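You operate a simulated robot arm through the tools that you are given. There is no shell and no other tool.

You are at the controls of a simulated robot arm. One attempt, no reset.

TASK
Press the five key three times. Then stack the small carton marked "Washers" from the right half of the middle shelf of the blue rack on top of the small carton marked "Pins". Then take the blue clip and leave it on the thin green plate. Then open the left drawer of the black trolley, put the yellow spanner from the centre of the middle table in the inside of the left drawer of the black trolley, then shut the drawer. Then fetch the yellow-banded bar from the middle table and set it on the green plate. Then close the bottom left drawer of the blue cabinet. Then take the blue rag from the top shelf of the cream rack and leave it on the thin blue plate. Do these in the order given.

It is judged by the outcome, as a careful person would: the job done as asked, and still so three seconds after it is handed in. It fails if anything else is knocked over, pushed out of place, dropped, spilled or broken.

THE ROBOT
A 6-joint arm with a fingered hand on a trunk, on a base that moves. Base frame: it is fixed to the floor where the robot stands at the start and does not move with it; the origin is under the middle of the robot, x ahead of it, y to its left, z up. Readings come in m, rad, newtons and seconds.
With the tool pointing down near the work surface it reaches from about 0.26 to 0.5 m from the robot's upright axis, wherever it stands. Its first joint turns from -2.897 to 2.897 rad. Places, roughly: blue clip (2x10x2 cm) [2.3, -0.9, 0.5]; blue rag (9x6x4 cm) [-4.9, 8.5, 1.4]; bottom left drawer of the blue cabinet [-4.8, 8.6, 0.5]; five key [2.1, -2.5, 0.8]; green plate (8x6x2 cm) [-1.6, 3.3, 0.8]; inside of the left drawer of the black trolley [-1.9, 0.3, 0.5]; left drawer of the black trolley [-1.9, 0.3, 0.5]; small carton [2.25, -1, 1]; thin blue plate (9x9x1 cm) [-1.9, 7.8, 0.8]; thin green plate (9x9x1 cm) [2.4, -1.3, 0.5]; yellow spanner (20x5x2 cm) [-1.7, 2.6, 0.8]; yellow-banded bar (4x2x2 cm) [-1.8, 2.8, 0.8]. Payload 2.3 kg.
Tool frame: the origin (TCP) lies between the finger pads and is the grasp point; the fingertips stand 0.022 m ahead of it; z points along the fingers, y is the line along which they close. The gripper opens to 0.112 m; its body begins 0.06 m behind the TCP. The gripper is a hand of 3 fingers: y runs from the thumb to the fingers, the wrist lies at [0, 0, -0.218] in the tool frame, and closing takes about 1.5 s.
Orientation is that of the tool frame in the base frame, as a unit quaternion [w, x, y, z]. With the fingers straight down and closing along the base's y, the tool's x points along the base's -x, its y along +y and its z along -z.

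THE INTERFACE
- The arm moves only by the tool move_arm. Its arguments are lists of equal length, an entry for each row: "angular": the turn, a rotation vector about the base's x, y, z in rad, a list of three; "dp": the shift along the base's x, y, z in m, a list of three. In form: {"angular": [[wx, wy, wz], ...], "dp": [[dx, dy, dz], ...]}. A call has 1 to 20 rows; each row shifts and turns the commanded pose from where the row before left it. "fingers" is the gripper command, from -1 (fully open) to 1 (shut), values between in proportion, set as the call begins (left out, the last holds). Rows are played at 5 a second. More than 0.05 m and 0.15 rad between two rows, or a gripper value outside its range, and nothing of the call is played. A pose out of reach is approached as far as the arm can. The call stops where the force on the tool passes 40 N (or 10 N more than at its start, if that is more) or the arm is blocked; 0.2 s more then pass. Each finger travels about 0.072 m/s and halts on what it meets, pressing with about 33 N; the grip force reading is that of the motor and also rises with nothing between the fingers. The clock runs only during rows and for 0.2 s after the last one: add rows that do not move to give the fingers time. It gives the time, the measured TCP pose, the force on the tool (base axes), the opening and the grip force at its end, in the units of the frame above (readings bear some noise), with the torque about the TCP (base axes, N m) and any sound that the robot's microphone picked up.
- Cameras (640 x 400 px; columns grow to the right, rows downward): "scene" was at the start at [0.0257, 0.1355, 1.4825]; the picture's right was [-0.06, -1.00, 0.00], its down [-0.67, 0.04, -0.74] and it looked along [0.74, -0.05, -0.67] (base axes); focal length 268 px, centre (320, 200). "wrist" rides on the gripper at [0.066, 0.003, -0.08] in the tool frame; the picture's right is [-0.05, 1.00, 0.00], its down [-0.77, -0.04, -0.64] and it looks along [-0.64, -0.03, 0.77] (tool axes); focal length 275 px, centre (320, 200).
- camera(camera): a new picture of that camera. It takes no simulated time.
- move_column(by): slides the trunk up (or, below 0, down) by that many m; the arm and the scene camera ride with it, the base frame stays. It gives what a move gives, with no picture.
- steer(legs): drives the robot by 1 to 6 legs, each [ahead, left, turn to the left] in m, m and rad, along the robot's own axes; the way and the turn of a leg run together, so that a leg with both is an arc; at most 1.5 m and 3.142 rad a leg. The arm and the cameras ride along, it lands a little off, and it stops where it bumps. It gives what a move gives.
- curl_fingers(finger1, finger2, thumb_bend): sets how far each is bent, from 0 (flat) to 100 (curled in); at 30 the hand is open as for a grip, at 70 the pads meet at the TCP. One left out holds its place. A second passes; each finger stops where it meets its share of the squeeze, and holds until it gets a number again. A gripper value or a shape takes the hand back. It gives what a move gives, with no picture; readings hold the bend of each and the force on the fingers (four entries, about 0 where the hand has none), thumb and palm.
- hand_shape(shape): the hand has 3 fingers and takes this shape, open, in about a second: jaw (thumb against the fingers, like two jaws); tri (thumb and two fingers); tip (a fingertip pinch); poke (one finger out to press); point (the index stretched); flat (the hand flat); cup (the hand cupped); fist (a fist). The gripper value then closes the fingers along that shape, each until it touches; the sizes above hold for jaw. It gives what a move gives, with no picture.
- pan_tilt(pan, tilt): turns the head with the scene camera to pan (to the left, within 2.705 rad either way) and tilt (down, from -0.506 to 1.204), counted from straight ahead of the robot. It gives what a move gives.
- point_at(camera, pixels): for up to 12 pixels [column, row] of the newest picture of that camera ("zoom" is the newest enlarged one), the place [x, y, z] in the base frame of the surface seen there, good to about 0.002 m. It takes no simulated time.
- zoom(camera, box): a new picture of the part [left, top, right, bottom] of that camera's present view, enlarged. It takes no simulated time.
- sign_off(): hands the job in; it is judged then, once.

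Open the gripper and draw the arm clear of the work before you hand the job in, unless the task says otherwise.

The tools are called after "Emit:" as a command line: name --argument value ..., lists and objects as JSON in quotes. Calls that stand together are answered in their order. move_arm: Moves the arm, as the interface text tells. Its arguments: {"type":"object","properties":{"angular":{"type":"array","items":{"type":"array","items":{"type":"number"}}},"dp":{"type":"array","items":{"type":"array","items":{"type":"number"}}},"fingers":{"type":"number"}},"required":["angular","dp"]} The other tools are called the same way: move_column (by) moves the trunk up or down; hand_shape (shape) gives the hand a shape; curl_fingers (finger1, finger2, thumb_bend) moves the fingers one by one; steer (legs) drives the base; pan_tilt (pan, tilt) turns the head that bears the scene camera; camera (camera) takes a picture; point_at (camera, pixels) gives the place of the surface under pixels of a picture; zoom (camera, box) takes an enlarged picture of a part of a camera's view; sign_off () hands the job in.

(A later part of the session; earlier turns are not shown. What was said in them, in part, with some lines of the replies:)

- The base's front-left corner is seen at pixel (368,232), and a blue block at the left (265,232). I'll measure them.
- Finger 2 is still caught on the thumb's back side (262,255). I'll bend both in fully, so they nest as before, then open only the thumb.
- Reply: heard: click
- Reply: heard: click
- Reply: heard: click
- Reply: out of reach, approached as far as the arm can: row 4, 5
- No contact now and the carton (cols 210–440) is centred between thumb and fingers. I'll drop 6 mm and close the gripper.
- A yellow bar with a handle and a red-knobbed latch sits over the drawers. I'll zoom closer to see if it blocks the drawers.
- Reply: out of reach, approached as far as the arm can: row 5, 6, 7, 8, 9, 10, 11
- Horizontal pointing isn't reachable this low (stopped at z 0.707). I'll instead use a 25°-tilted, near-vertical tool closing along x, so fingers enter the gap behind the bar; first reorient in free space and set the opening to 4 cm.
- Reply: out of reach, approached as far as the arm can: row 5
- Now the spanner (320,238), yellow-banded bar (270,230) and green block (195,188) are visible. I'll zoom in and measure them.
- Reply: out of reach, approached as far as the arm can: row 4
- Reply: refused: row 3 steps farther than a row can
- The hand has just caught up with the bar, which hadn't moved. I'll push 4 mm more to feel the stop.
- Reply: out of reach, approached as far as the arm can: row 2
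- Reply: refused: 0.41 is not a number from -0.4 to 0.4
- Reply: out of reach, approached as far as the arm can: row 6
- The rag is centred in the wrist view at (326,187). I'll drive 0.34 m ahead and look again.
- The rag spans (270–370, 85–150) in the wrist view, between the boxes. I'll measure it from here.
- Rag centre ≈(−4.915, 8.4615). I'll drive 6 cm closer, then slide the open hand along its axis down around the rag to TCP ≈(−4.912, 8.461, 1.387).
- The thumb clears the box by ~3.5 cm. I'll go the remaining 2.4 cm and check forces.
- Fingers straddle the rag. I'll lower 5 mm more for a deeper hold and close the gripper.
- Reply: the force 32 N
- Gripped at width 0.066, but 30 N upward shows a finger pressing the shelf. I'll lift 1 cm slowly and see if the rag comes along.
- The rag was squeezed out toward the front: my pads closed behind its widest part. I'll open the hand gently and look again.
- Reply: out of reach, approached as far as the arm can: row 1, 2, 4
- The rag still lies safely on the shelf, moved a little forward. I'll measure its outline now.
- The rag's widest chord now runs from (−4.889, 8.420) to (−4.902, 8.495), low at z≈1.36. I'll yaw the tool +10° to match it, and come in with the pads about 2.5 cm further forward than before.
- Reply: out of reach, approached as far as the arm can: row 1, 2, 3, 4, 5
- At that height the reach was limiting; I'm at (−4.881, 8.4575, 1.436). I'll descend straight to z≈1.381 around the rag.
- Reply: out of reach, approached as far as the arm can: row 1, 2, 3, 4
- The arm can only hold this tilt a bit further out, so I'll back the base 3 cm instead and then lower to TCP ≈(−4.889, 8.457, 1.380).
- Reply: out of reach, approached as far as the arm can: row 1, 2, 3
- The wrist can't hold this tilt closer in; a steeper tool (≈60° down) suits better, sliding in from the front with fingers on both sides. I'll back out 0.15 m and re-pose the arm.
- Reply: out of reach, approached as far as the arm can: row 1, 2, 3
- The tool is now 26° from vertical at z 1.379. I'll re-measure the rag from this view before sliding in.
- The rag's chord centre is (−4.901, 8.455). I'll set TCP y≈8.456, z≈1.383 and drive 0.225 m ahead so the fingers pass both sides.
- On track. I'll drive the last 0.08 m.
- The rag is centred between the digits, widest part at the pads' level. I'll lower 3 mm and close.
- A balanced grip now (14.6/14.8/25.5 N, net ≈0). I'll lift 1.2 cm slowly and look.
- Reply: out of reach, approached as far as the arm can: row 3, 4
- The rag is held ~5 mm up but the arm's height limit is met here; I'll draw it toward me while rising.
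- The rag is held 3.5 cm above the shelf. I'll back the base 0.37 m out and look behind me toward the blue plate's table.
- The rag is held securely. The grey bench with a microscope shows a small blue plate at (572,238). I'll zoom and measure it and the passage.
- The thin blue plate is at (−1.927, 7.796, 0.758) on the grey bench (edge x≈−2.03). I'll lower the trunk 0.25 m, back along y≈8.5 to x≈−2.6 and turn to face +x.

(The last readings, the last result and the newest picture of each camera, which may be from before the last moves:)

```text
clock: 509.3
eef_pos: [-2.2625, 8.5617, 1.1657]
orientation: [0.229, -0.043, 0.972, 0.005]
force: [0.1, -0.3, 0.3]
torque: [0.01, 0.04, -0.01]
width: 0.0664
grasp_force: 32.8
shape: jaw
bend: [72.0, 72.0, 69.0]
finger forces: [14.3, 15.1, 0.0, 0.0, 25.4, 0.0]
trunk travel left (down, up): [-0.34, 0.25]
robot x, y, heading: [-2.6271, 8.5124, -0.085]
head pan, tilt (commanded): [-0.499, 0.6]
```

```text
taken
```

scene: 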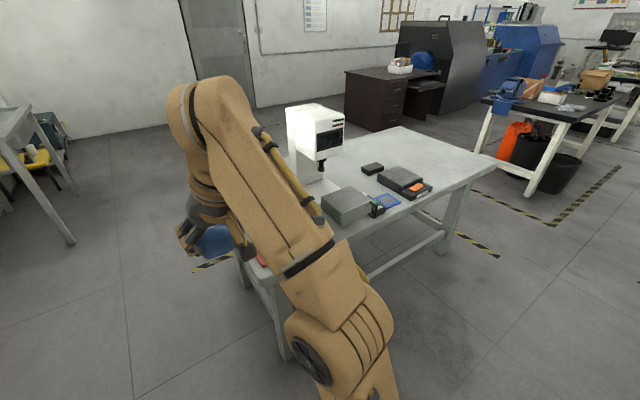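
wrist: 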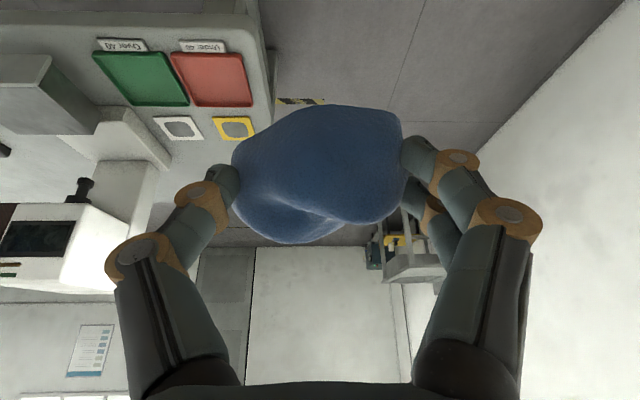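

The rag is still firmly held. I'll straighten the heading, go 0.1 m ahead and slide right 0.71 m to face the blue plate.

Emit:
steer --legs '[[0, 0, 0.085], [0.1, 0, 0], [0, -0.71, 0]]'

Emit:
pan_tilt --pan 0.0 --tilt 0.85

Emit:
camera --camera "scene"

Emit:
camera --camera "wrist"

```text
clock: 514.4
eef_pos: [-2.1637, 7.8903, 1.1655]
orientation: [0.229, -0.096, 0.968, 0.018]
force: [0.6, 0.3, -0.3]
torque: [0.01, 0.0, -0.02]
width: 0.0663
grasp_force: 33.0
shape: jaw
bend: [72.0, 72.0, 69.0]
finger forces: [14.3, 15.0, 0.0, 0.1, 25.5, 0.1]
trunk travel left (down, up): [-0.34, 0.25]
robot x, y, heading: [-2.5168, 7.796, 0.023]
head pan, tilt (commanded): [-0.499, 0.6]
```

```text
clock: 515.3
eef_pos: [-2.1642, 7.8896, 1.1665]
orientation: [0.229, -0.096, 0.969, 0.018]
force: [0.0, 0.0, -1.2]
torque: [0.02, 0.05, 0.0]
width: 0.0663
grasp_force: 33.0
shape: jaw
bend: [72.0, 72.0, 69.0]
finger forces: [14.3, 15.0, 0.0, 0.1, 25.4, 0.0]
trunk travel left (down, up): [-0.34, 0.25]
robot x, y, heading: [-2.5206, 7.8007, 0.026]
head pan, tilt (commanded): [0.0, 0.85]
```

```text
taken
```

scene: 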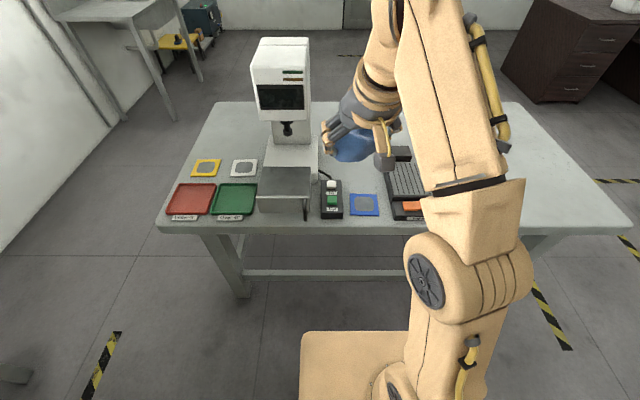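

```text
taken
```

wrist: 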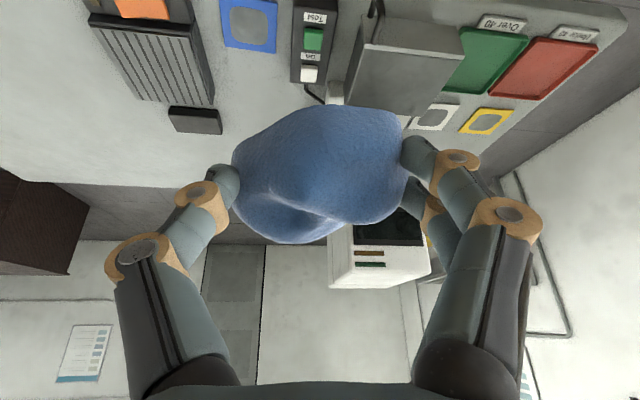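

The blue plate is at (365,205), between the button box and the "Magnet" box. I'll measure its corners.

Emit:
zoom --camera "scene" --box '[300, 160, 440, 240]'

Emit:
point_at --camera "zoom" --pixels '[[235, 165], [350, 162], [358, 245], [230, 248], [295, 205], [150, 160], [150, 240], [440, 150], [410, 200], [100, 120]]'

```text
4.57 times, centred on (370, 200) of scene
```

zoom: 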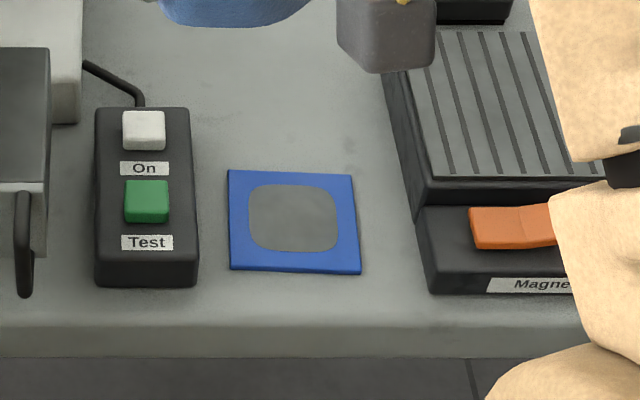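

```text
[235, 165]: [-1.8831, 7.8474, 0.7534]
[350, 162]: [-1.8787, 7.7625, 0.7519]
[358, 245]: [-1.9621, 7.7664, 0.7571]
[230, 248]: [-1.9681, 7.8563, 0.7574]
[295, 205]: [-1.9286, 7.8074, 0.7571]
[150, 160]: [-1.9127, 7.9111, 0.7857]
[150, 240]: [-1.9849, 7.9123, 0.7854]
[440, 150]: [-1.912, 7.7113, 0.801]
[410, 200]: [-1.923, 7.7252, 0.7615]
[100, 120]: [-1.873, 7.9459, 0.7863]
```

Plate: centre ≈(−1.936, 7.811), top 0.757; button box side at y≈7.88 and Magnet box at y≈7.725. I'll drive 0.13 m ahead, straighten the yaw and bring the rag above the plate at z≈0.94.

Emit:
steer --legs '[[0.13, 0, -0.024]]'

Emit:
move_arm --angular '[[0, 0, -0.04], [0, 0, -0.04], [0, 0, -0.04], [0, 0, -0.04], [0, 0, 0], [0, 0, 0], [0, 0, 0], [0, 0, 0]]' --dp '[[0, -0.018, -0.04], [0, -0.018, -0.04], [0, -0.02, -0.04], [0, -0.018, -0.04], [0.025, 0, -0.02], [0.025, 0, -0.02], [0.025, 0, -0.015], [0, 0, 0]]'

Emit:
camera --camera "wrist"

Emit:
camera --camera "scene"

```text
clock: 516.6
eef_pos: [-2.0328, 7.883, 1.1672]
orientation: [0.229, -0.086, 0.97, 0.015]
force: [0.0, -0.2, -0.6]
torque: [0.0, 0.04, 0.0]
width: 0.0663
grasp_force: 33.0
shape: jaw
bend: [72.0, 72.0, 69.0]
finger forces: [14.3, 14.9, 0.0, 0.1, 25.6, 0.0]
trunk travel left (down, up): [-0.34, 0.25]
robot x, y, heading: [-2.3919, 7.8015, 0.007]
head pan, tilt (commanded): [0.0, 0.85]
```

```text
clock: 518.4
eef_pos: [-1.9571, 7.8092, 0.9498]
orientation: [0.229, -0.007, 0.973, -0.003]
force: [-1.1, 0.2, -0.7]
torque: [0.02, 0.01, -0.01]
width: 0.0652
grasp_force: 32.8
shape: jaw
bend: [72.0, 72.0, 71.0]
finger forces: [14.2, 15.3, 0.0, 0.1, 25.4, 0.0]
trunk travel left (down, up): [-0.34, 0.25]
robot x, y, heading: [-2.3936, 7.7962, 0.002]
head pan, tilt (commanded): [0.0, 0.85]
```

```text
taken
```

wrist: 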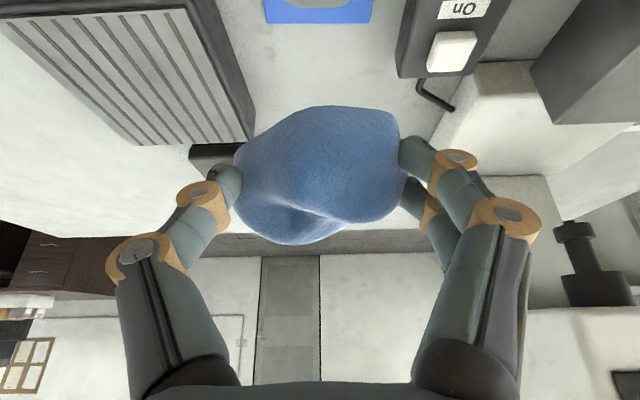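

```text
taken
```

scene: 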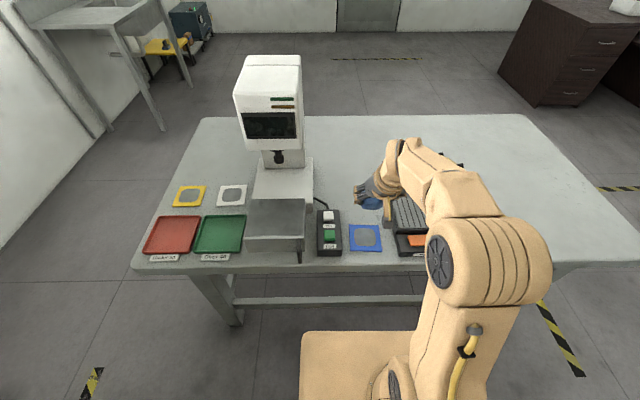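

I'll re-measure the plate and neighbours from this closer view.

Emit:
zoom --camera "scene" --box '[300, 190, 440, 270]'

Emit:
point_at --camera "zoom" --pixels '[[228, 160], [355, 160], [370, 270], [232, 270], [295, 215], [185, 160], [185, 250], [435, 190], [440, 245], [270, 60]]'

Emit:
point_at --camera "wrist" --pixels '[[240, 160], [400, 150], [320, 115], [320, 160], [260, 220], [370, 210], [400, 60], [250, 110]]'

```text
4.57 times, centred on (370, 230) of scene
```

zoom: 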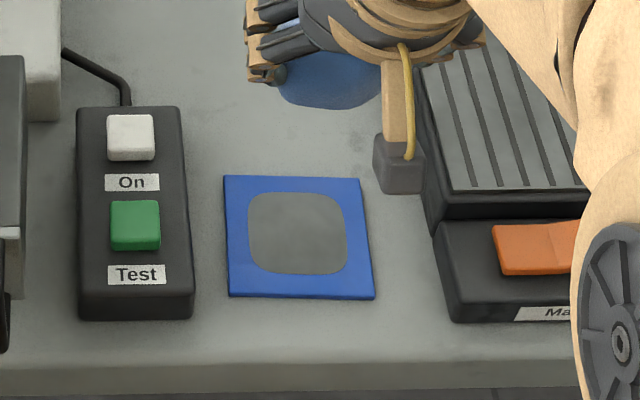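

```text
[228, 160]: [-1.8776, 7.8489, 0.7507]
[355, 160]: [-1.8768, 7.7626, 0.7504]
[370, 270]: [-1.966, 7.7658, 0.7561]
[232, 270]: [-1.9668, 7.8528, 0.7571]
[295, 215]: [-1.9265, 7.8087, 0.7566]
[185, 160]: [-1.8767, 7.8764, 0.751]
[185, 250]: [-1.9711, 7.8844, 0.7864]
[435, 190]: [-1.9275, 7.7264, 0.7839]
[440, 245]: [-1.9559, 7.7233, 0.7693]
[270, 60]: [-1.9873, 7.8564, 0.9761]
```

```text
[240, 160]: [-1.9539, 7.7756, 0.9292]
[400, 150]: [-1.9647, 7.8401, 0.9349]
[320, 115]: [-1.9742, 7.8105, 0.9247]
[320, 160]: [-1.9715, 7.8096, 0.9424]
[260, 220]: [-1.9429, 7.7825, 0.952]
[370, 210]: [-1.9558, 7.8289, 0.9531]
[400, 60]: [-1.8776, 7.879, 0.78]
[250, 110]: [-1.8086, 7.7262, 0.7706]
```

The rag is already centred over the plate (rag ≈(−1.945, 7.808), plate ≈(−1.942, 7.809)). I'll descend 15 cm straight down.

Emit:
move_arm --angular '[[0, 0, 0], [0, 0, 0], [0, 0, 0], [0, 0, 0], [0, 0, 0], [0, 0, 0], [0, 0, 0]]' --dp '[[0, 0, -0.025], [0, 0, -0.03], [0, 0, -0.03], [0, 0, -0.03], [0, 0, -0.02], [0, 0, -0.012], [0, 0, 0]]'

Emit:
camera --camera "wrist"

Emit:
zoom --camera "scene" --box '[300, 190, 440, 270]'

```text
clock: 520.0
eef_pos: [-1.9589, 7.8086, 0.8051]
orientation: [0.229, -0.007, 0.973, -0.003]
force: [0.6, 0.0, 0.1]
torque: [0.03, 0.01, 0.0]
width: 0.065
grasp_force: 33.2
shape: jaw
bend: [72.0, 72.0, 71.0]
finger forces: [14.0, 15.2, 0.0, 0.0, 25.5, 0.1]
trunk travel left (down, up): [-0.34, 0.25]
robot x, y, heading: [-2.3911, 7.7988, -0.0]
head pan, tilt (commanded): [0.0, 0.85]
```

```text
taken
```

wrist: 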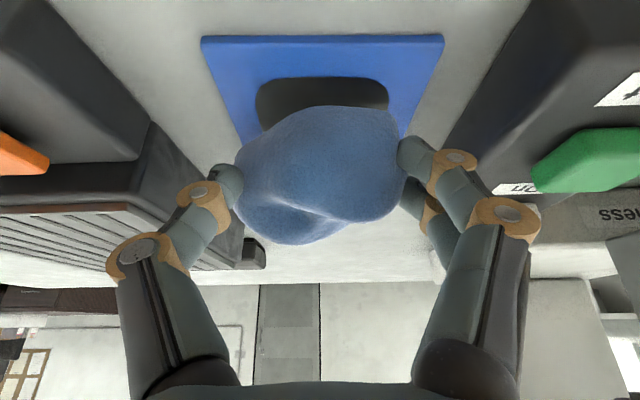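

```text
4.57 times, centred on (370, 230) of scene
```

zoom: 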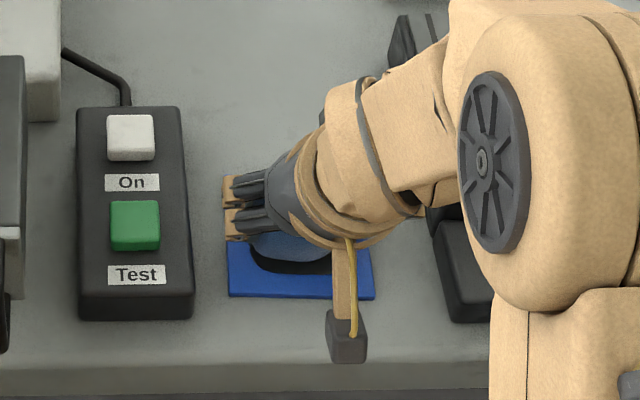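

I'll check the rag's position on the plate from the wrist view.

Emit:
point_at --camera "wrist" --pixels '[[320, 38], [205, 42], [440, 40], [240, 130], [405, 125], [320, 112], [320, 140], [238, 165], [400, 150], [320, 90], [265, 235]]'

```text
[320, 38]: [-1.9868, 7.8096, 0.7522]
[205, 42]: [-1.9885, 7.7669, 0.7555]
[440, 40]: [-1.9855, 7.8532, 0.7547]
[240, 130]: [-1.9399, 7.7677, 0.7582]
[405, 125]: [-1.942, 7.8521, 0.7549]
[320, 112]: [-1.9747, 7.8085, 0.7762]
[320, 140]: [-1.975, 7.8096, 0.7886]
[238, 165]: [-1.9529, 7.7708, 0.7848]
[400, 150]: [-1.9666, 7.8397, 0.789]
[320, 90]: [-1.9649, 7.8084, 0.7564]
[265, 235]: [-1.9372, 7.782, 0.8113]
```

The rag is within the plate's outline; gap ≈1.9 cm. I'll lower 1.5 cm and then 1.5 mm steps.

Emit:
move_arm --angular '[[0, 0, 0], [0, 0, 0], [0, 0, 0]]' --dp '[[0, 0, -0.008], [0, 0, -0.007], [0, 0, 0]]'

Emit:
move_arm --angular '[[0, 0, 0], [0, 0, 0], [0, 0, 0]]' --dp '[[0, 0, -0.0015], [0, 0, -0.001], [0, 0, 0]]'

```text
clock: 520.8
eef_pos: [-1.9581, 7.8077, 0.7894]
orientation: [0.229, -0.008, 0.973, -0.002]
force: [-0.1, 0.1, -0.1]
torque: [0.01, 0.02, 0.04]
width: 0.0653
grasp_force: 32.8
shape: jaw
bend: [72.0, 72.0, 71.0]
finger forces: [14.1, 15.2, 0.0, 0.0, 25.6, 0.0]
trunk travel left (down, up): [-0.34, 0.25]
robot x, y, heading: [-2.3921, 7.7989, 0.006]
head pan, tilt (commanded): [0.0, 0.85]
```

```text
clock: 521.6
eef_pos: [-1.9583, 7.8083, 0.7867]
orientation: [0.229, -0.007, 0.973, -0.002]
force: [-0.4, 0.6, -0.1]
torque: [-0.02, -0.02, 0.0]
width: 0.022
grasp_force: 32.7
shape: jaw
bend: [78.0, 78.0, 82.0]
finger forces: [0.0, 0.0, 0.0, 0.0, 0.1, 0.1]
trunk travel left (down, up): [-0.34, 0.25]
robot x, y, heading: [-2.396, 7.7999, -0.001]
head pan, tilt (commanded): [0.0, 0.85]
```

The width jumped to 0.022 with no finger force: the rag slipped out on touching. I'll look at once.

Emit:
camera --camera "wrist"

Emit:
camera --camera "scene"

```text
taken
```

wrist: 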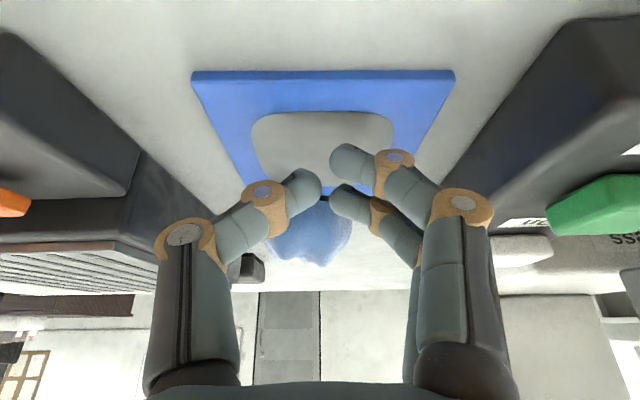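

```text
taken
```

scene: 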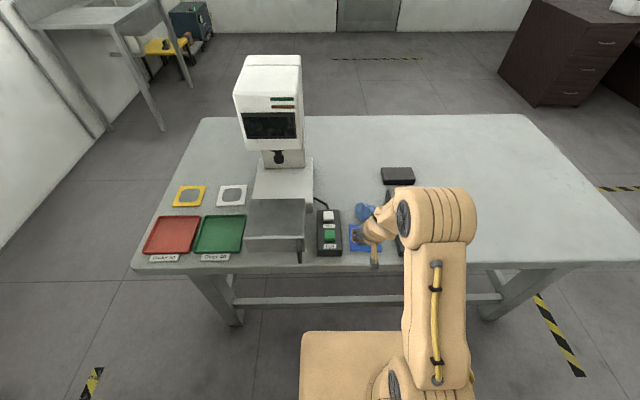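

The rag popped out to the far side, onto the bench just beyond the plate. I'll lift the hand, open it and look.

Emit:
move_arm --angular '[[0, 0, 0], [0, 0, 0], [0, 0, 0], [0, 0, 0], [0, 0, 0]]' --dp '[[0, 0, 0.03], [0, 0, 0.04], [0, 0, 0.04], [-0.03, 0, 0.03], [0, 0, 0]]'

Emit:
move_arm --angular '[[0, 0, 0], [0, 0, 0], [0, 0, 0], [0, 0, 0], [0, 0, 0], [0, 0, 0], [0, 0, 0]]' --dp '[[-0.03, 0, 0.02], [-0.03, 0, 0.01], [0, 0, 0], [0, 0, 0], [0, 0, 0], [0, 0, 0], [0, 0, 0]]' --fingers -1

Emit:
camera --camera "wrist"

Emit:
zoom --camera "scene" --box '[300, 150, 460, 270]'

```text
clock: 522.8
eef_pos: [-1.9878, 7.8103, 0.9259]
orientation: [0.23, -0.007, 0.973, -0.003]
force: [1.3, -0.2, -0.4]
torque: [0.03, 0.03, 0.02]
width: 0.022
grasp_force: 32.6
shape: jaw
bend: [78.0, 78.0, 82.0]
finger forces: [0.0, 0.1, 0.0, 0.0, 0.0, 0.0]
trunk travel left (down, up): [-0.34, 0.25]
robot x, y, heading: [-2.393, 7.7994, 0.004]
head pan, tilt (commanded): [0.0, 0.85]
```

```text
clock: 524.4
eef_pos: [-2.0493, 7.8062, 0.9564]
orientation: [0.23, -0.008, 0.973, -0.003]
force: [0.0, 0.5, 0.8]
torque: [0.0, 0.0, 0.02]
width: 0.1122
grasp_force: 0.0
shape: jaw
bend: [30.0, 30.0, 30.0]
finger forces: [0.0, 0.1, 0.1, 0.1, 0.0, 0.0]
trunk travel left (down, up): [-0.34, 0.25]
robot x, y, heading: [-2.3937, 7.8008, 0.001]
head pan, tilt (commanded): [0.0, 0.85]
```

```text
taken
```

wrist: 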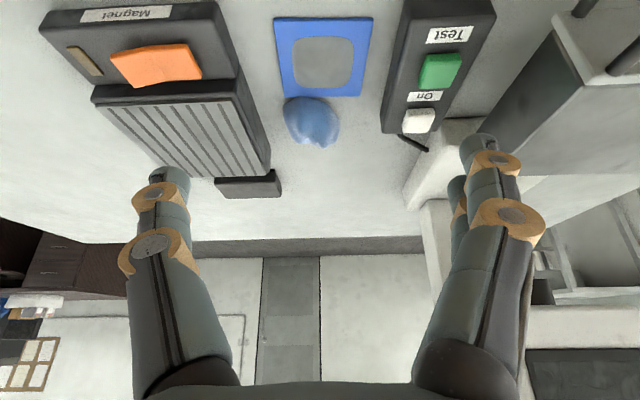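

```text
3.33 times, centred on (380, 210) of scene
```

zoom: 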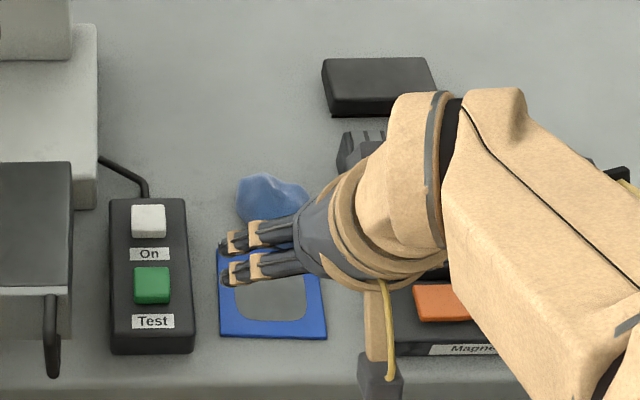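

The rag lies on the bench right behind the plate (311,122). I'll measure it and the plate.

Emit:
zoom --camera "wrist" --box '[250, 10, 410, 160]'

Emit:
point_at --camera "wrist" --pixels '[[285, 118], [339, 125], [310, 100], [320, 147], [310, 120], [330, 110], [278, 25], [370, 20], [285, 93], [360, 95], [295, 140]]'

```text
2.67 times, centred on (330, 85) of wrist
```

zoom: 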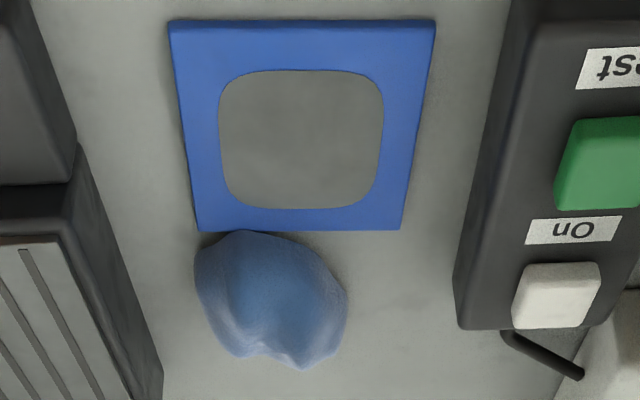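

```text
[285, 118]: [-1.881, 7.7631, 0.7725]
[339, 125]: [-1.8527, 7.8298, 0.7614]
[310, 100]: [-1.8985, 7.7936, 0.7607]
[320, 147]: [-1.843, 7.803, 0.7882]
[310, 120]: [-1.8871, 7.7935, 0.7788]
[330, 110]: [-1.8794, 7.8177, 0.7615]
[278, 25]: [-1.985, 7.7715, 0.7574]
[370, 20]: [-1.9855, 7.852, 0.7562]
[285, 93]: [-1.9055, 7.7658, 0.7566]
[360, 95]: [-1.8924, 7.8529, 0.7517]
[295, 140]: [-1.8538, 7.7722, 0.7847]
```

The rag sits against the plate's far edge, about (−1.865, 7.797). I'll draw the arm back and look at its shape with the scene camera.

Emit:
move_arm --angular '[[0, 0, 0], [0, 0, 0], [0, 0, 0], [0, 0, 0], [0, 0, 0]]' --dp '[[-0.02, -0.04, 0.01], [-0.02, -0.045, 0], [0, -0.045, 0], [0, -0.045, 0], [0, 0, 0]]'

Emit:
zoom --camera "scene" --box '[320, 170, 420, 260]'

Emit:
point_at --camera "zoom" --pixels '[[150, 90], [230, 60], [290, 110], [220, 130], [150, 140], [270, 140], [200, 100], [250, 100], [180, 60], [320, 130]]'

```text
clock: 525.6
eef_pos: [-2.0897, 7.6309, 0.9659]
orientation: [0.229, -0.007, 0.973, -0.003]
force: [-0.1, -0.4, -0.7]
torque: [0.03, -0.02, 0.01]
width: 0.112
grasp_force: 0.1
shape: jaw
bend: [30.0, 30.0, 30.0]
finger forces: [0.0, 0.1, 0.1, 0.0, 0.0, 0.0]
trunk travel left (down, up): [-0.34, 0.25]
robot x, y, heading: [-2.3925, 7.8019, -0.001]
head pan, tilt (commanded): [0.0, 0.85]
```

```text
4.44 times, centred on (370, 215) of scene
```

zoom: 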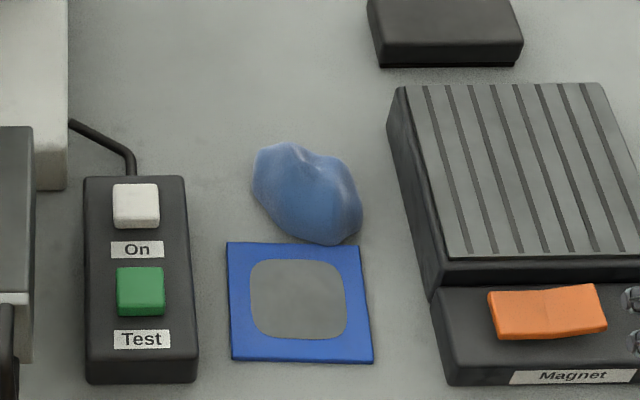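

```text
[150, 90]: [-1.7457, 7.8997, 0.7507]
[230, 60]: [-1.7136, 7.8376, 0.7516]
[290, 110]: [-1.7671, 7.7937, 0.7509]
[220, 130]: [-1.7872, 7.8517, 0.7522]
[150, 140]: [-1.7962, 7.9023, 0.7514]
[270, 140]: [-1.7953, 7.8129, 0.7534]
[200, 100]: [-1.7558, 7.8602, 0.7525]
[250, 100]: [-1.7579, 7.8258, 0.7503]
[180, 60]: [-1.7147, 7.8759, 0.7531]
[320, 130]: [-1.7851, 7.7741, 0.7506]
```

Now I see the rag's long axis runs diagonally from (258,160) to (355,235). I'll measure its outline points.

Emit:
point_at --camera "zoom" --pixels '[[258, 165], [265, 205], [300, 235], [345, 240], [360, 215], [345, 175], [300, 150], [275, 150], [310, 195], [330, 215], [285, 180]]'

Emit:
zoom --camera "scene" --box '[350, 190, 410, 240]'

```text
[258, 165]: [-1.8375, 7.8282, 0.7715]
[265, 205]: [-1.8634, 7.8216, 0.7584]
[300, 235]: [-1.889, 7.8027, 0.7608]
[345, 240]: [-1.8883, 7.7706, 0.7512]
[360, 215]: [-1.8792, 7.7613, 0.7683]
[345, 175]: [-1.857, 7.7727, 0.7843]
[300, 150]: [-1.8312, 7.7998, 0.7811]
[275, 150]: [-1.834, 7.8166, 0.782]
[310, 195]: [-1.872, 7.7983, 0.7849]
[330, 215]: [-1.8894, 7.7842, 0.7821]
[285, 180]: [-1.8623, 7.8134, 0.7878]
```

```text
8.00 times, centred on (380, 215) of scene
```

zoom: 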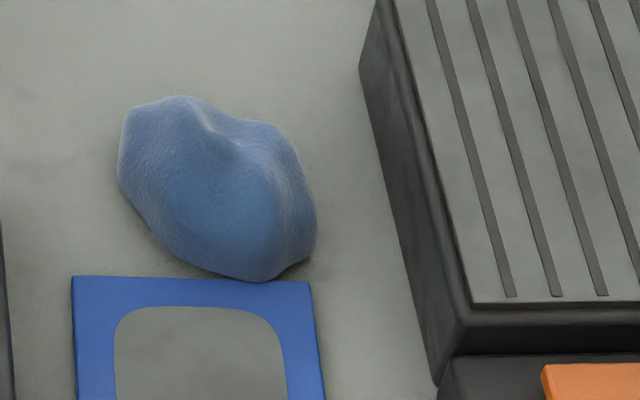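

The long axis points along (0.65, 0.76), so I should grip across it, closing along (0.76, −0.65). I'll set the tool vertical with yaw −130° here, and measure the clearances near the rag.

Emit:
point_at --camera "zoom" --pixels '[[362, 70], [400, 230], [425, 330], [372, 20], [75, 282], [305, 285], [180, 110], [280, 140], [150, 190], [270, 260]]'

Emit:
move_arm --angular '[[0, 0.116, 0], [0, 0.116, 0], [0, 0.116, 0], [0, 0.116, 0], [0, 0, -0.1423], [0, 0, -0.1423], [0, 0, -0.1423], [0, 0, -0.1423], [0, 0, -0.1423], [0, 0, -0.1423], [0, 0, -0.1423], [0, 0, -0.1423], [0, 0, -0.1423], [0, 0, -0.1423], [0, 0, -0.1423], [0, 0, -0.1423], [0, 0, -0.1423], [0, 0, -0.1423], [0, 0, -0.1423], [0, 0, -0.1423]]' --dp '[[0, 0, 0], [0, 0, 0], [0, 0, 0], [0, 0, 0], [0, 0, 0], [0, 0, 0], [0, 0, 0], [0, 0, 0], [0, 0, 0], [0, 0, 0], [0, 0, 0], [0, 0, 0], [0, 0, 0], [0, 0, 0], [0, 0, 0], [0, 0, 0], [0, 0, 0], [0, 0, 0], [0, 0, 0], [0, 0, 0]]'

```text
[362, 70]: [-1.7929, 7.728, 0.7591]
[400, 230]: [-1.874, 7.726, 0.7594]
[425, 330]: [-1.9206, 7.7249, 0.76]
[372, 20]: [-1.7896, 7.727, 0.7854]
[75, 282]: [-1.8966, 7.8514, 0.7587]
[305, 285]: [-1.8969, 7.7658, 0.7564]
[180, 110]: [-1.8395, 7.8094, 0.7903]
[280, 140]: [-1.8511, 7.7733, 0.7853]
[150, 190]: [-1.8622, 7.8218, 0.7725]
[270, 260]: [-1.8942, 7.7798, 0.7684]
```

```text
clock: 529.8
eef_pos: [-2.0888, 7.6335, 0.9668]
orientation: [-0.001, 0.905, 0.425, 0.001]
force: [0.5, -0.9, -0.4]
torque: [-0.01, 0.02, -0.01]
width: 0.112
grasp_force: 0.1
shape: jaw
bend: [30.0, 30.0, 30.0]
finger forces: [0.0, 0.1, 0.1, 0.0, 0.0, 0.0]
trunk travel left (down, up): [-0.34, 0.25]
robot x, y, heading: [-2.3931, 7.799, 0.003]
head pan, tilt (commanded): [0.0, 0.85]
```

The yaw is right. The Magnet box's face is at y 7.726, so I'll keep the opening at 8 cm; now drive 0.08 m ahead and move above the rag at (−1.860, 7.795), z≈0.87.

Emit:
steer --legs '[[0.08, 0, 0]]'

Emit:
move_arm --angular '[[0, 0, 0], [0, 0, 0], [0, 0, 0], [0, 0, 0], [0, 0, 0], [0, 0, 0], [0, 0, 0]]' --dp '[[0.025, 0.03, -0.015], [0.025, 0.03, -0.015], [0.025, 0.03, -0.015], [0.025, 0.025, -0.015], [0.025, 0.025, -0.015], [0.024, 0.0215, -0.015], [0, 0, 0]]' --fingers -0.43

Emit:
camera --camera "wrist"

Emit:
camera --camera "scene"

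```text
clock: 530.9
eef_pos: [-2.0073, 7.6342, 0.9672]
orientation: [-0.001, 0.905, 0.426, 0.0]
force: [0.3, 0.2, -0.3]
torque: [0.01, -0.04, -0.01]
width: 0.1118
grasp_force: 0.1
shape: jaw
bend: [30.0, 30.0, 30.0]
finger forces: [0.0, 0.0, 0.0, 0.0, 0.0, 0.1]
trunk travel left (down, up): [-0.34, 0.25]
robot x, y, heading: [-2.3117, 7.798, -0.002]
head pan, tilt (commanded): [0.0, 0.85]
```

```text
clock: 532.5
eef_pos: [-1.8602, 7.7966, 0.8801]
orientation: [-0.001, 0.905, 0.426, 0.001]
force: [0.0, -0.5, -0.4]
torque: [0.01, 0.02, 0.01]
width: 0.0804
grasp_force: 0.0
shape: jaw
bend: [66.0, 66.0, 63.0]
finger forces: [0.0, 0.0, 0.0, 0.0, 0.0, 0.1]
trunk travel left (down, up): [-0.34, 0.25]
robot x, y, heading: [-2.3103, 7.8008, 0.004]
head pan, tilt (commanded): [0.0, 0.85]
```

```text
taken
```

wrist: 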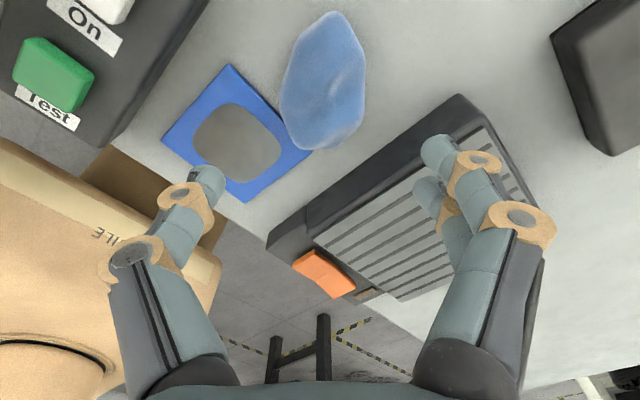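

```text
taken
```

scene: 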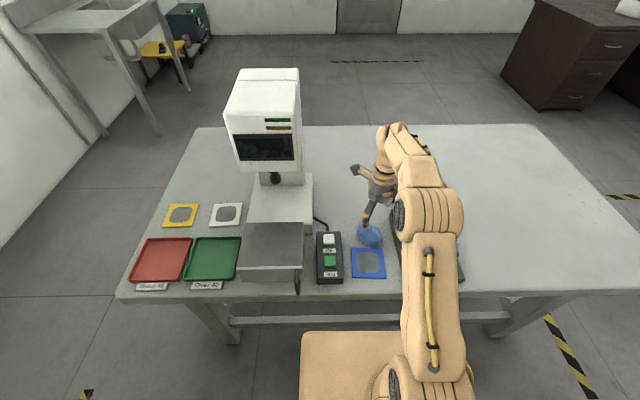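

The rag's short side now lies across the fingers (cols 280–365). I'll measure its points relative to the TCP.

Emit:
point_at --camera "wrist" --pixels '[[285, 90], [362, 80], [335, 18], [322, 145], [322, 80], [300, 50], [350, 120], [295, 125], [355, 45]]'

```text
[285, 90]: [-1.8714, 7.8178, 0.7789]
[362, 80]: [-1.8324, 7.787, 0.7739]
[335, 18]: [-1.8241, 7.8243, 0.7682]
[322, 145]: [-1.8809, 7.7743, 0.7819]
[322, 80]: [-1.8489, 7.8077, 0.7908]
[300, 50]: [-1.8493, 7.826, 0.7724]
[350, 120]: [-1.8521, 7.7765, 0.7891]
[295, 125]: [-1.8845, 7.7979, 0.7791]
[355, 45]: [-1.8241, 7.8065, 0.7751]
```

The rag's centre is ≈(−1.8525, 7.800), width 5 cm across the fingers. I'll shift there and lower to z≈0.784.

Emit:
move_arm --angular '[[0, 0, 0], [0, 0, 0], [0, 0, 0], [0, 0, 0], [0, 0, 0], [0, 0, 0]]' --dp '[[0.0075, 0.0035, 0], [0, 0, -0.03], [0, 0, -0.03], [0, 0, -0.02], [0, 0, -0.016], [0, 0, 0]]'

Emit:
camera --camera "wrist"

Emit:
zoom --camera "scene" --box '[310, 190, 450, 300]'

```text
clock: 533.9
eef_pos: [-1.8524, 7.7996, 0.7821]
orientation: [-0.001, 0.905, 0.426, 0.0]
force: [0.3, 0.3, 0.2]
torque: [-0.01, 0.05, 0.0]
width: 0.0803
grasp_force: 0.1
shape: jaw
bend: [66.0, 66.0, 63.0]
finger forces: [0.0, 0.0, 0.0, 0.0, 0.0, 0.0]
trunk travel left (down, up): [-0.34, 0.25]
robot x, y, heading: [-2.311, 7.7991, -0.002]
head pan, tilt (commanded): [0.0, 0.85]
```

```text
taken
```

wrist: 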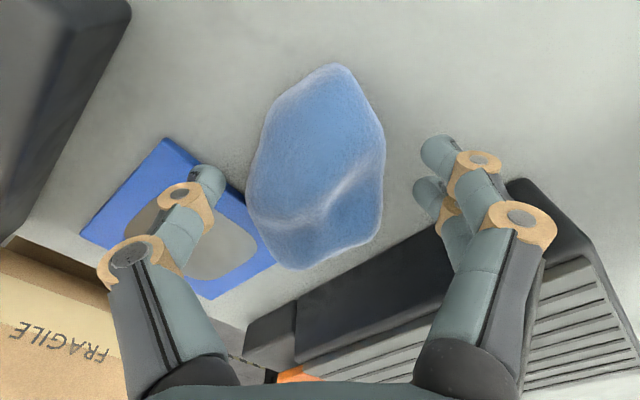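

```text
3.64 times, centred on (380, 245) of scene
```

zoom: 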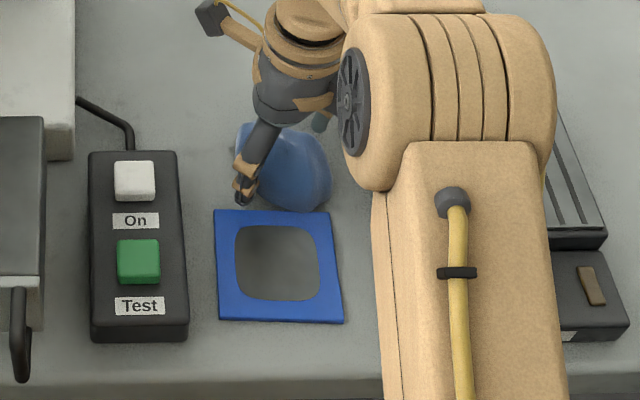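

The rag is centred at the pads' level. I'll close the gripper.

Emit:
move_arm --angular '[[0, 0, 0], [0, 0, 0], [0, 0, 0], [0, 0, 0], [0, 0, 0], [0, 0, 0]]' --dp '[[0, 0, 0], [0, 0, 0], [0, 0, 0], [0, 0, 0], [0, 0, 0], [0, 0, 0]]' --fingers 1

Emit:
camera --camera "wrist"

```text
clock: 535.3
eef_pos: [-1.8526, 7.798, 0.7818]
orientation: [-0.001, 0.905, 0.425, 0.002]
force: [0.1, 0.4, -0.2]
torque: [-0.03, 0.02, -0.01]
width: 0.0484
grasp_force: 33.1
shape: jaw
bend: [73.0, 73.0, 70.0]
finger forces: [14.8, 15.0, 0.1, 0.1, 27.2, 0.1]
trunk travel left (down, up): [-0.34, 0.25]
robot x, y, heading: [-2.3108, 7.8027, -0.004]
head pan, tilt (commanded): [0.0, 0.85]
```

```text
taken
```

wrist: 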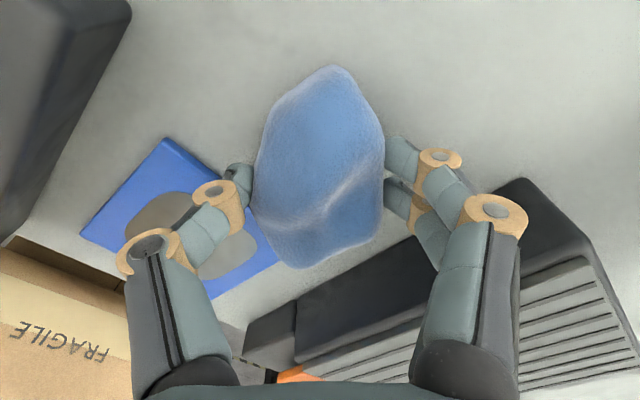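

A firm, balanced grip (width 0.048). I'll lift 4 cm and carry it back over the plate's centre (−1.942, 7.809).

Emit:
move_arm --angular '[[0, 0, 0], [0, 0, 0], [0, 0, 0], [0, 0, 0], [0, 0, 0], [0, 0, 0], [0, 0, 0], [0, 0, 0]]' --dp '[[0, 0, 0.01], [0, 0, 0.015], [0, 0, 0.02], [-0.0224, 0.0028, 0], [-0.0224, 0.0028, 0], [-0.0224, 0.0028, 0], [-0.0222, 0.0026, 0], [0, 0, 0]]'

Emit:
camera --camera "wrist"

Emit:
zoom --camera "scene" --box '[310, 190, 450, 300]'

```text
clock: 537.1
eef_pos: [-1.9423, 7.8106, 0.8256]
orientation: [-0.002, 0.905, 0.426, 0.0]
force: [0.3, -0.3, -0.9]
torque: [-0.02, -0.01, 0.02]
width: 0.0484
grasp_force: 32.9
shape: jaw
bend: [73.0, 73.0, 70.0]
finger forces: [14.7, 15.0, 0.0, 0.0, 27.1, 0.0]
trunk travel left (down, up): [-0.34, 0.25]
robot x, y, heading: [-2.313, 7.7953, -0.001]
head pan, tilt (commanded): [0.0, 0.85]
```

```text
taken
```

wrist: 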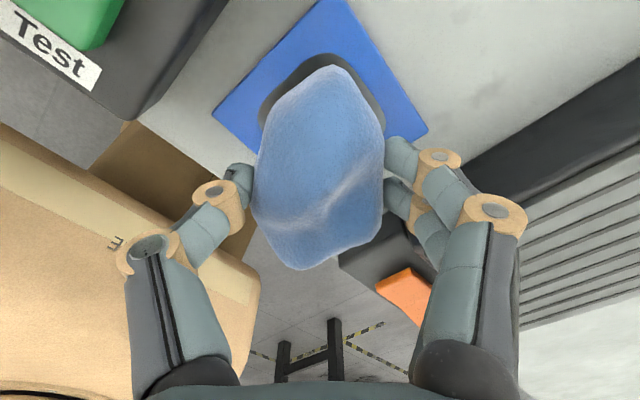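

```text
3.64 times, centred on (380, 245) of scene
```

zoom: 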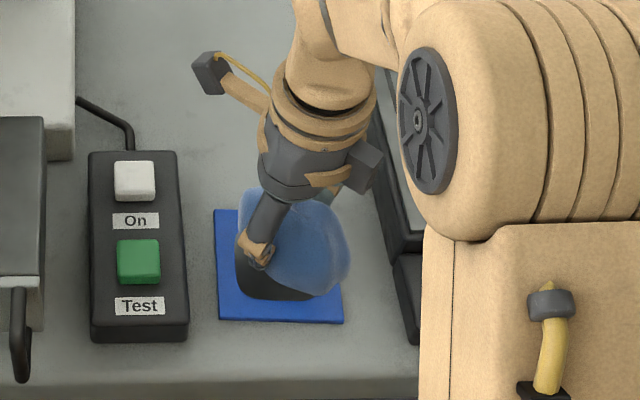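

The rag is over the plate. I'll lower 3 cm, then in fine steps until contact.

Emit:
move_arm --angular '[[0, 0, 0], [0, 0, 0], [0, 0, 0], [0, 0, 0]]' --dp '[[0, 0, -0.014], [0, 0, -0.012], [0, 0, -0.006], [0, 0, 0]]'

Emit:
camera --camera "wrist"

Emit:
point_at --camera "wrist" --pixels '[[260, 130], [380, 150], [340, 75], [295, 265], [320, 165], [220, 110], [420, 130], [330, 5]]'

```text
clock: 538.1
eef_pos: [-1.9417, 7.8085, 0.7932]
orientation: [-0.001, 0.905, 0.426, 0.0]
force: [0.5, 0.1, -0.2]
torque: [-0.03, 0.04, 0.02]
width: 0.0483
grasp_force: 32.6
shape: jaw
bend: [73.0, 73.0, 70.0]
finger forces: [14.7, 15.1, 0.0, 0.1, 27.1, 0.0]
trunk travel left (down, up): [-0.34, 0.25]
robot x, y, heading: [-2.3112, 7.797, -0.006]
head pan, tilt (commanded): [0.0, 0.85]
```

```text
taken
```

wrist: 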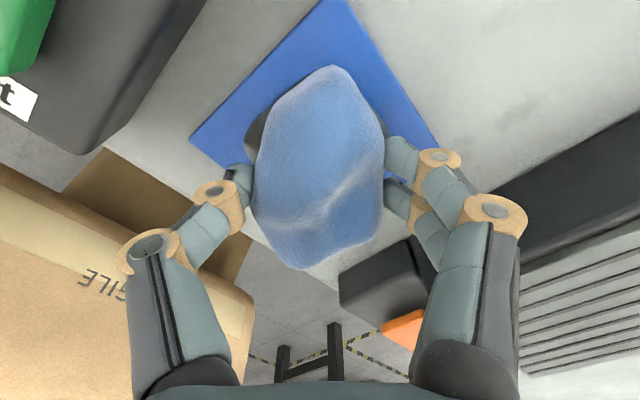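

```text
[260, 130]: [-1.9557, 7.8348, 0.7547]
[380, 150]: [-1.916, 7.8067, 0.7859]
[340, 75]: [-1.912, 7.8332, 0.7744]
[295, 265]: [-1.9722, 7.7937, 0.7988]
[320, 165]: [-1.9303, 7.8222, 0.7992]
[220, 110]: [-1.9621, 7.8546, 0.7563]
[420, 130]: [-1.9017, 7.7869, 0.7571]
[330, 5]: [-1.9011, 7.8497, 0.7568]
```

Centred over the plate; about 6 mm to go. I'll lower 4 mm, then 1 mm steps.

Emit:
move_arm --angular '[[0, 0, 0], [0, 0, 0], [0, 0, 0]]' --dp '[[0, 0, -0.002], [0, 0, -0.002], [0, 0, 0]]'

Emit:
move_arm --angular '[[0, 0, 0], [0, 0, 0]]' --dp '[[0, 0, -0.001], [0, 0, 0]]'

Emit:
move_arm --angular '[[0, 0, 0], [0, 0, 0]]' --dp '[[0, 0, -0.001], [0, 0, 0]]'

```text
clock: 538.9
eef_pos: [-1.941, 7.8112, 0.7899]
orientation: [-0.001, 0.905, 0.426, 0.001]
force: [-0.1, 0.1, 0.0]
torque: [-0.02, 0.02, -0.01]
width: 0.0483
grasp_force: 33.3
shape: jaw
bend: [73.0, 73.0, 70.0]
finger forces: [14.8, 15.1, 0.0, 0.0, 27.2, 0.0]
trunk travel left (down, up): [-0.34, 0.25]
robot x, y, heading: [-2.3128, 7.7982, -0.002]
head pan, tilt (commanded): [0.0, 0.85]
```

```text
clock: 539.5
eef_pos: [-1.9403, 7.8103, 0.7883]
orientation: [-0.001, 0.905, 0.425, 0.0]
force: [-0.2, 0.4, -0.8]
torque: [0.03, 0.01, 0.0]
width: 0.0483
grasp_force: 33.1
shape: jaw
bend: [73.0, 73.0, 70.0]
finger forces: [14.7, 14.9, 0.0, 0.0, 27.1, 0.1]
trunk travel left (down, up): [-0.34, 0.25]
robot x, y, heading: [-2.3098, 7.801, -0.004]
head pan, tilt (commanded): [0.0, 0.85]
```

```text
clock: 540.1
eef_pos: [-1.9408, 7.8092, 0.7889]
orientation: [-0.001, 0.905, 0.425, 0.0]
force: [0.0, 0.6, -0.3]
torque: [0.01, 0.0, 0.01]
width: 0.0484
grasp_force: 32.9
shape: jaw
bend: [73.0, 73.0, 70.0]
finger forces: [14.7, 15.1, 0.1, 0.1, 27.1, 0.0]
trunk travel left (down, up): [-0.34, 0.25]
robot x, y, heading: [-2.3127, 7.8015, -0.005]
head pan, tilt (commanded): [0.0, 0.85]
```

Emit:
move_arm --angular '[[0, 0, 0], [0, 0, 0]]' --dp '[[0, 0, -0.001], [0, 0, 0]]'

Emit:
move_arm --angular '[[0, 0, 0], [0, 0, 0]]' --dp '[[0, 0, -0.001], [0, 0, 0]]'

```text
clock: 540.7
eef_pos: [-1.9414, 7.8098, 0.7872]
orientation: [-0.002, 0.905, 0.425, 0.001]
force: [-0.5, 1.2, -0.4]
torque: [-0.02, -0.01, 0.03]
width: 0.0483
grasp_force: 32.7
shape: jaw
bend: [73.0, 73.0, 70.0]
finger forces: [14.6, 15.0, 0.0, 0.1, 27.1, 0.1]
trunk travel left (down, up): [-0.34, 0.25]
robot x, y, heading: [-2.3141, 7.7997, -0.003]
head pan, tilt (commanded): [0.0, 0.85]
```

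```text
clock: 541.3
eef_pos: [-1.942, 7.8102, 0.786]
orientation: [-0.002, 0.905, 0.425, 0.001]
force: [0.0, 0.1, -0.1]
torque: [-0.06, -0.06, 0.01]
width: 0.0482
grasp_force: 32.9
shape: jaw
bend: [73.0, 73.0, 70.0]
finger forces: [15.1, 15.3, 0.1, 0.0, 27.2, 0.1]
trunk travel left (down, up): [-0.34, 0.25]
robot x, y, heading: [-2.31, 7.7959, -0.003]
head pan, tilt (commanded): [0.0, 0.85]
```

Contact is just beginning (finger forces rising slightly). I'll open gently to about 6.5 cm.

Emit:
move_arm --angular '[[0, 0, 0], [0, 0, 0], [0, 0, 0]]' --dp '[[0, 0, 0], [0, 0, 0], [0, 0, 0]]' --fingers -0.16

Emit:
camera --camera "wrist"

```text
clock: 542.1
eef_pos: [-1.9412, 7.8106, 0.7862]
orientation: [-0.001, 0.905, 0.425, 0.0]
force: [-1.0, -0.4, 0.0]
torque: [-0.02, -0.02, -0.02]
width: 0.0645
grasp_force: 0.1
shape: jaw
bend: [72.0, 72.0, 70.0]
finger forces: [0.0, 0.1, 0.0, 0.0, 0.1, 0.1]
trunk travel left (down, up): [-0.34, 0.25]
robot x, y, heading: [-2.3107, 7.8019, -0.002]
head pan, tilt (commanded): [0.0, 0.85]
```

```text
taken
```

wrist: 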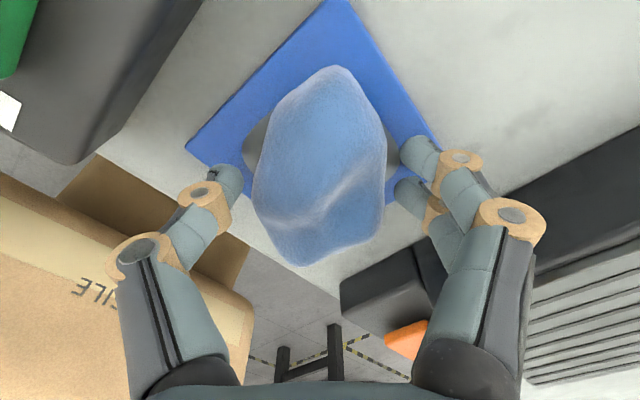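

The rag lies on the plate, free of the fingers. I'll open slightly more and lift straight up.

Emit:
move_arm --angular '[[0, 0, 0], [0, 0, 0], [0, 0, 0], [0, 0, 0], [0, 0, 0], [0, 0, 0], [0, 0, 0]]' --dp '[[0, 0, 0], [0, 0, 0.01], [0, 0, 0.02], [0, 0, 0.03], [0, 0, 0.03], [-0.02, 0, 0.03], [0, 0, 0]]' --fingers -0.35

Emit:
camera --camera "wrist"

Emit:
move_arm --angular '[[0, 0, 0], [0, 0, 0], [0, 0, 0], [0, 0, 0]]' --dp '[[-0.04, -0.02, 0.01], [-0.03, -0.03, 0], [0, -0.04, 0], [0, 0, 0]]' --fingers -1

Emit:
zoom --camera "scene" --box '[300, 180, 460, 300]'

```text
clock: 543.7
eef_pos: [-1.9643, 7.809, 0.9062]
orientation: [0.0, 0.905, 0.426, 0.0]
force: [-0.2, 0.7, -0.1]
torque: [-0.02, 0.0, 0.0]
width: 0.0753
grasp_force: 0.0
shape: jaw
bend: [69.0, 69.0, 66.0]
finger forces: [0.0, 0.0, 0.1, 0.0, 0.1, 0.0]
trunk travel left (down, up): [-0.34, 0.25]
robot x, y, heading: [-2.3145, 7.8007, 0.001]
head pan, tilt (commanded): [0.0, 0.85]
```

```text
taken
```

wrist: 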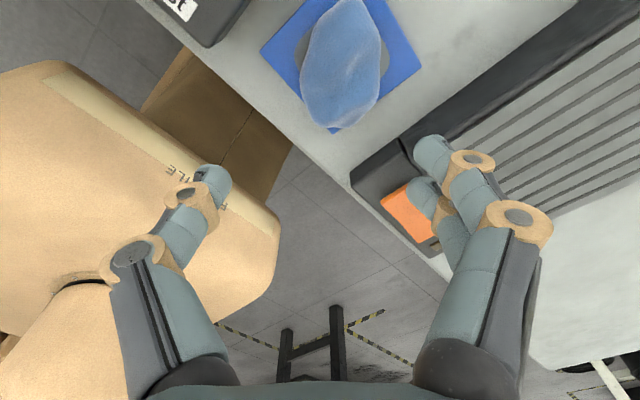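

```text
clock: 544.7
eef_pos: [-2.0338, 7.7197, 0.9153]
orientation: [-0.001, 0.905, 0.426, 0.0]
force: [-0.5, 0.1, -0.5]
torque: [-0.01, 0.04, -0.01]
width: 0.1117
grasp_force: 0.1
shape: jaw
bend: [30.0, 30.0, 30.0]
finger forces: [0.0, 0.0, 0.0, 0.0, 0.1, 0.0]
trunk travel left (down, up): [-0.34, 0.25]
robot x, y, heading: [-2.3107, 7.8011, 0.003]
head pan, tilt (commanded): [0.0, 0.85]
```

```text
3.33 times, centred on (380, 240) of scene
```

zoom: 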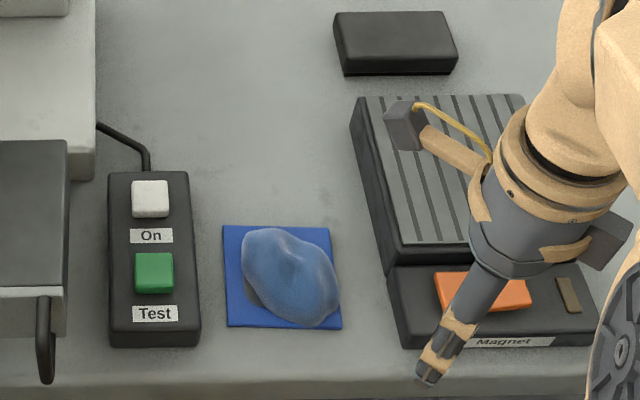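

The rag rests on the blue plate. I'll draw the arm back and up, back the base off, and take a last look.

Emit:
move_arm --angular '[[0, 0, 0], [0, 0, 0], [0, 0, 0], [0, 0, 0]]' --dp '[[0, 0.02, 0.03], [0, 0.03, 0.03], [0, 0.03, 0.02], [0, 0, 0]]'

Emit:
steer --legs '[[-0.22, 0, 0]]'

Emit:
camera --camera "scene"

Emit:
zoom --camera "scene" --box '[270, 140, 430, 240]'

```text
clock: 545.7
eef_pos: [-2.0316, 7.801, 0.9969]
orientation: [-0.001, 0.905, 0.425, 0.001]
force: [0.7, 0.1, -0.2]
torque: [0.03, 0.03, -0.01]
width: 0.1118
grasp_force: 0.0
shape: jaw
bend: [30.0, 30.0, 30.0]
finger forces: [0.0, 0.0, 0.0, 0.0, 0.0, 0.0]
trunk travel left (down, up): [-0.34, 0.25]
robot x, y, heading: [-2.3133, 7.8001, 0.0]
head pan, tilt (commanded): [0.0, 0.85]
```

```text
clock: 547.4
eef_pos: [-2.254, 7.8017, 0.9965]
orientation: [-0.001, 0.904, 0.429, 0.001]
force: [-0.4, 0.2, -0.2]
torque: [0.01, 0.01, 0.01]
width: 0.1118
grasp_force: 0.1
shape: jaw
bend: [30.0, 30.0, 30.0]
finger forces: [0.0, 0.0, 0.0, 0.0, 0.1, 0.1]
trunk travel left (down, up): [-0.34, 0.25]
robot x, y, heading: [-2.5305, 7.8001, 0.004]
head pan, tilt (commanded): [0.0, 0.85]
```

```text
taken
```

scene: 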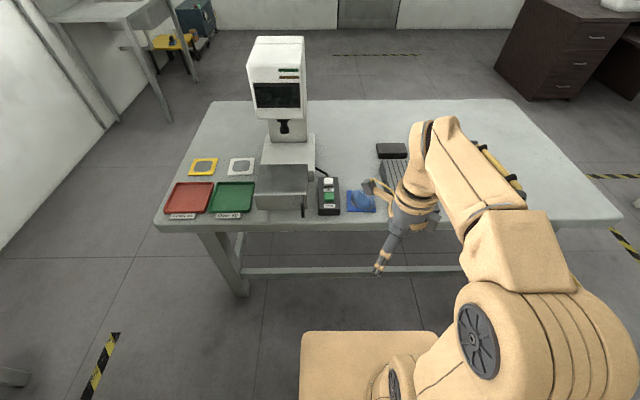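

```text
4.00 times, centred on (350, 190) of scene
```

zoom: 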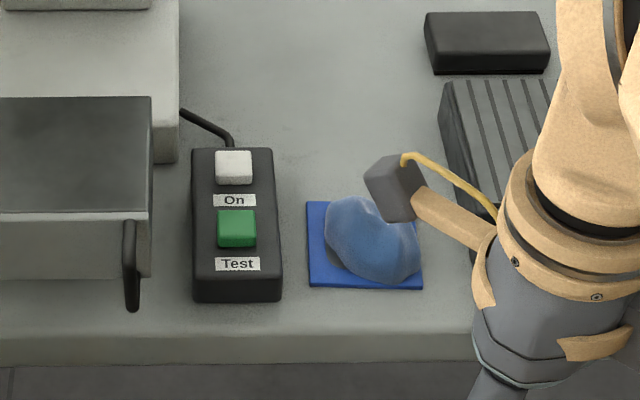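

The rag rests on the thin blue plate, the gripper is open and the arm is clear of the bench. All steps were done in order, so I hand the job in.

Emit:
sign_off

```text
The job is handed in.
```

I did all seven tasks in the order given and handed the job in. I don't have the verdict. Two things below could count against it: the rag slipped twice, and I had to guess about the bar.

1. **Five key:** pressed three times, with a click heard each time.
2. **Cartons:** "Washers" stands straight on top of "Pins".
3. **Blue clip:** it lies on the thin green plate.
4. **Trolley drawer:** the yellow spanner is inside the left drawer, which is pushed shut against its stop.
5. **Yellow-banded bar:** it rests on the green plate. It looks like two banded pieces with a notch and a thin gap between them, but both rose together when I gripped one. I took it as a single bar and moved it whole. If it was meant as two separate bars, I moved one I shouldn't have.
6. **Blue cabinet:** the bottom left drawer is closed and level with the others.
7. **Blue rag:** it ended on the thin blue plate, but it slipped twice on the way:
   - On the shelf it slid about a centimetre forward during my first grasp.
   - At the plate it popped out of the hand onto the bench just beyond. I regripped it and set it down properly.

Apart from the rag slips, I saw nothing knocked over, dropped or broken in the pictures I took. I did not go back at the end to re-check the earlier spots. The gripper is open and the arm is clear.
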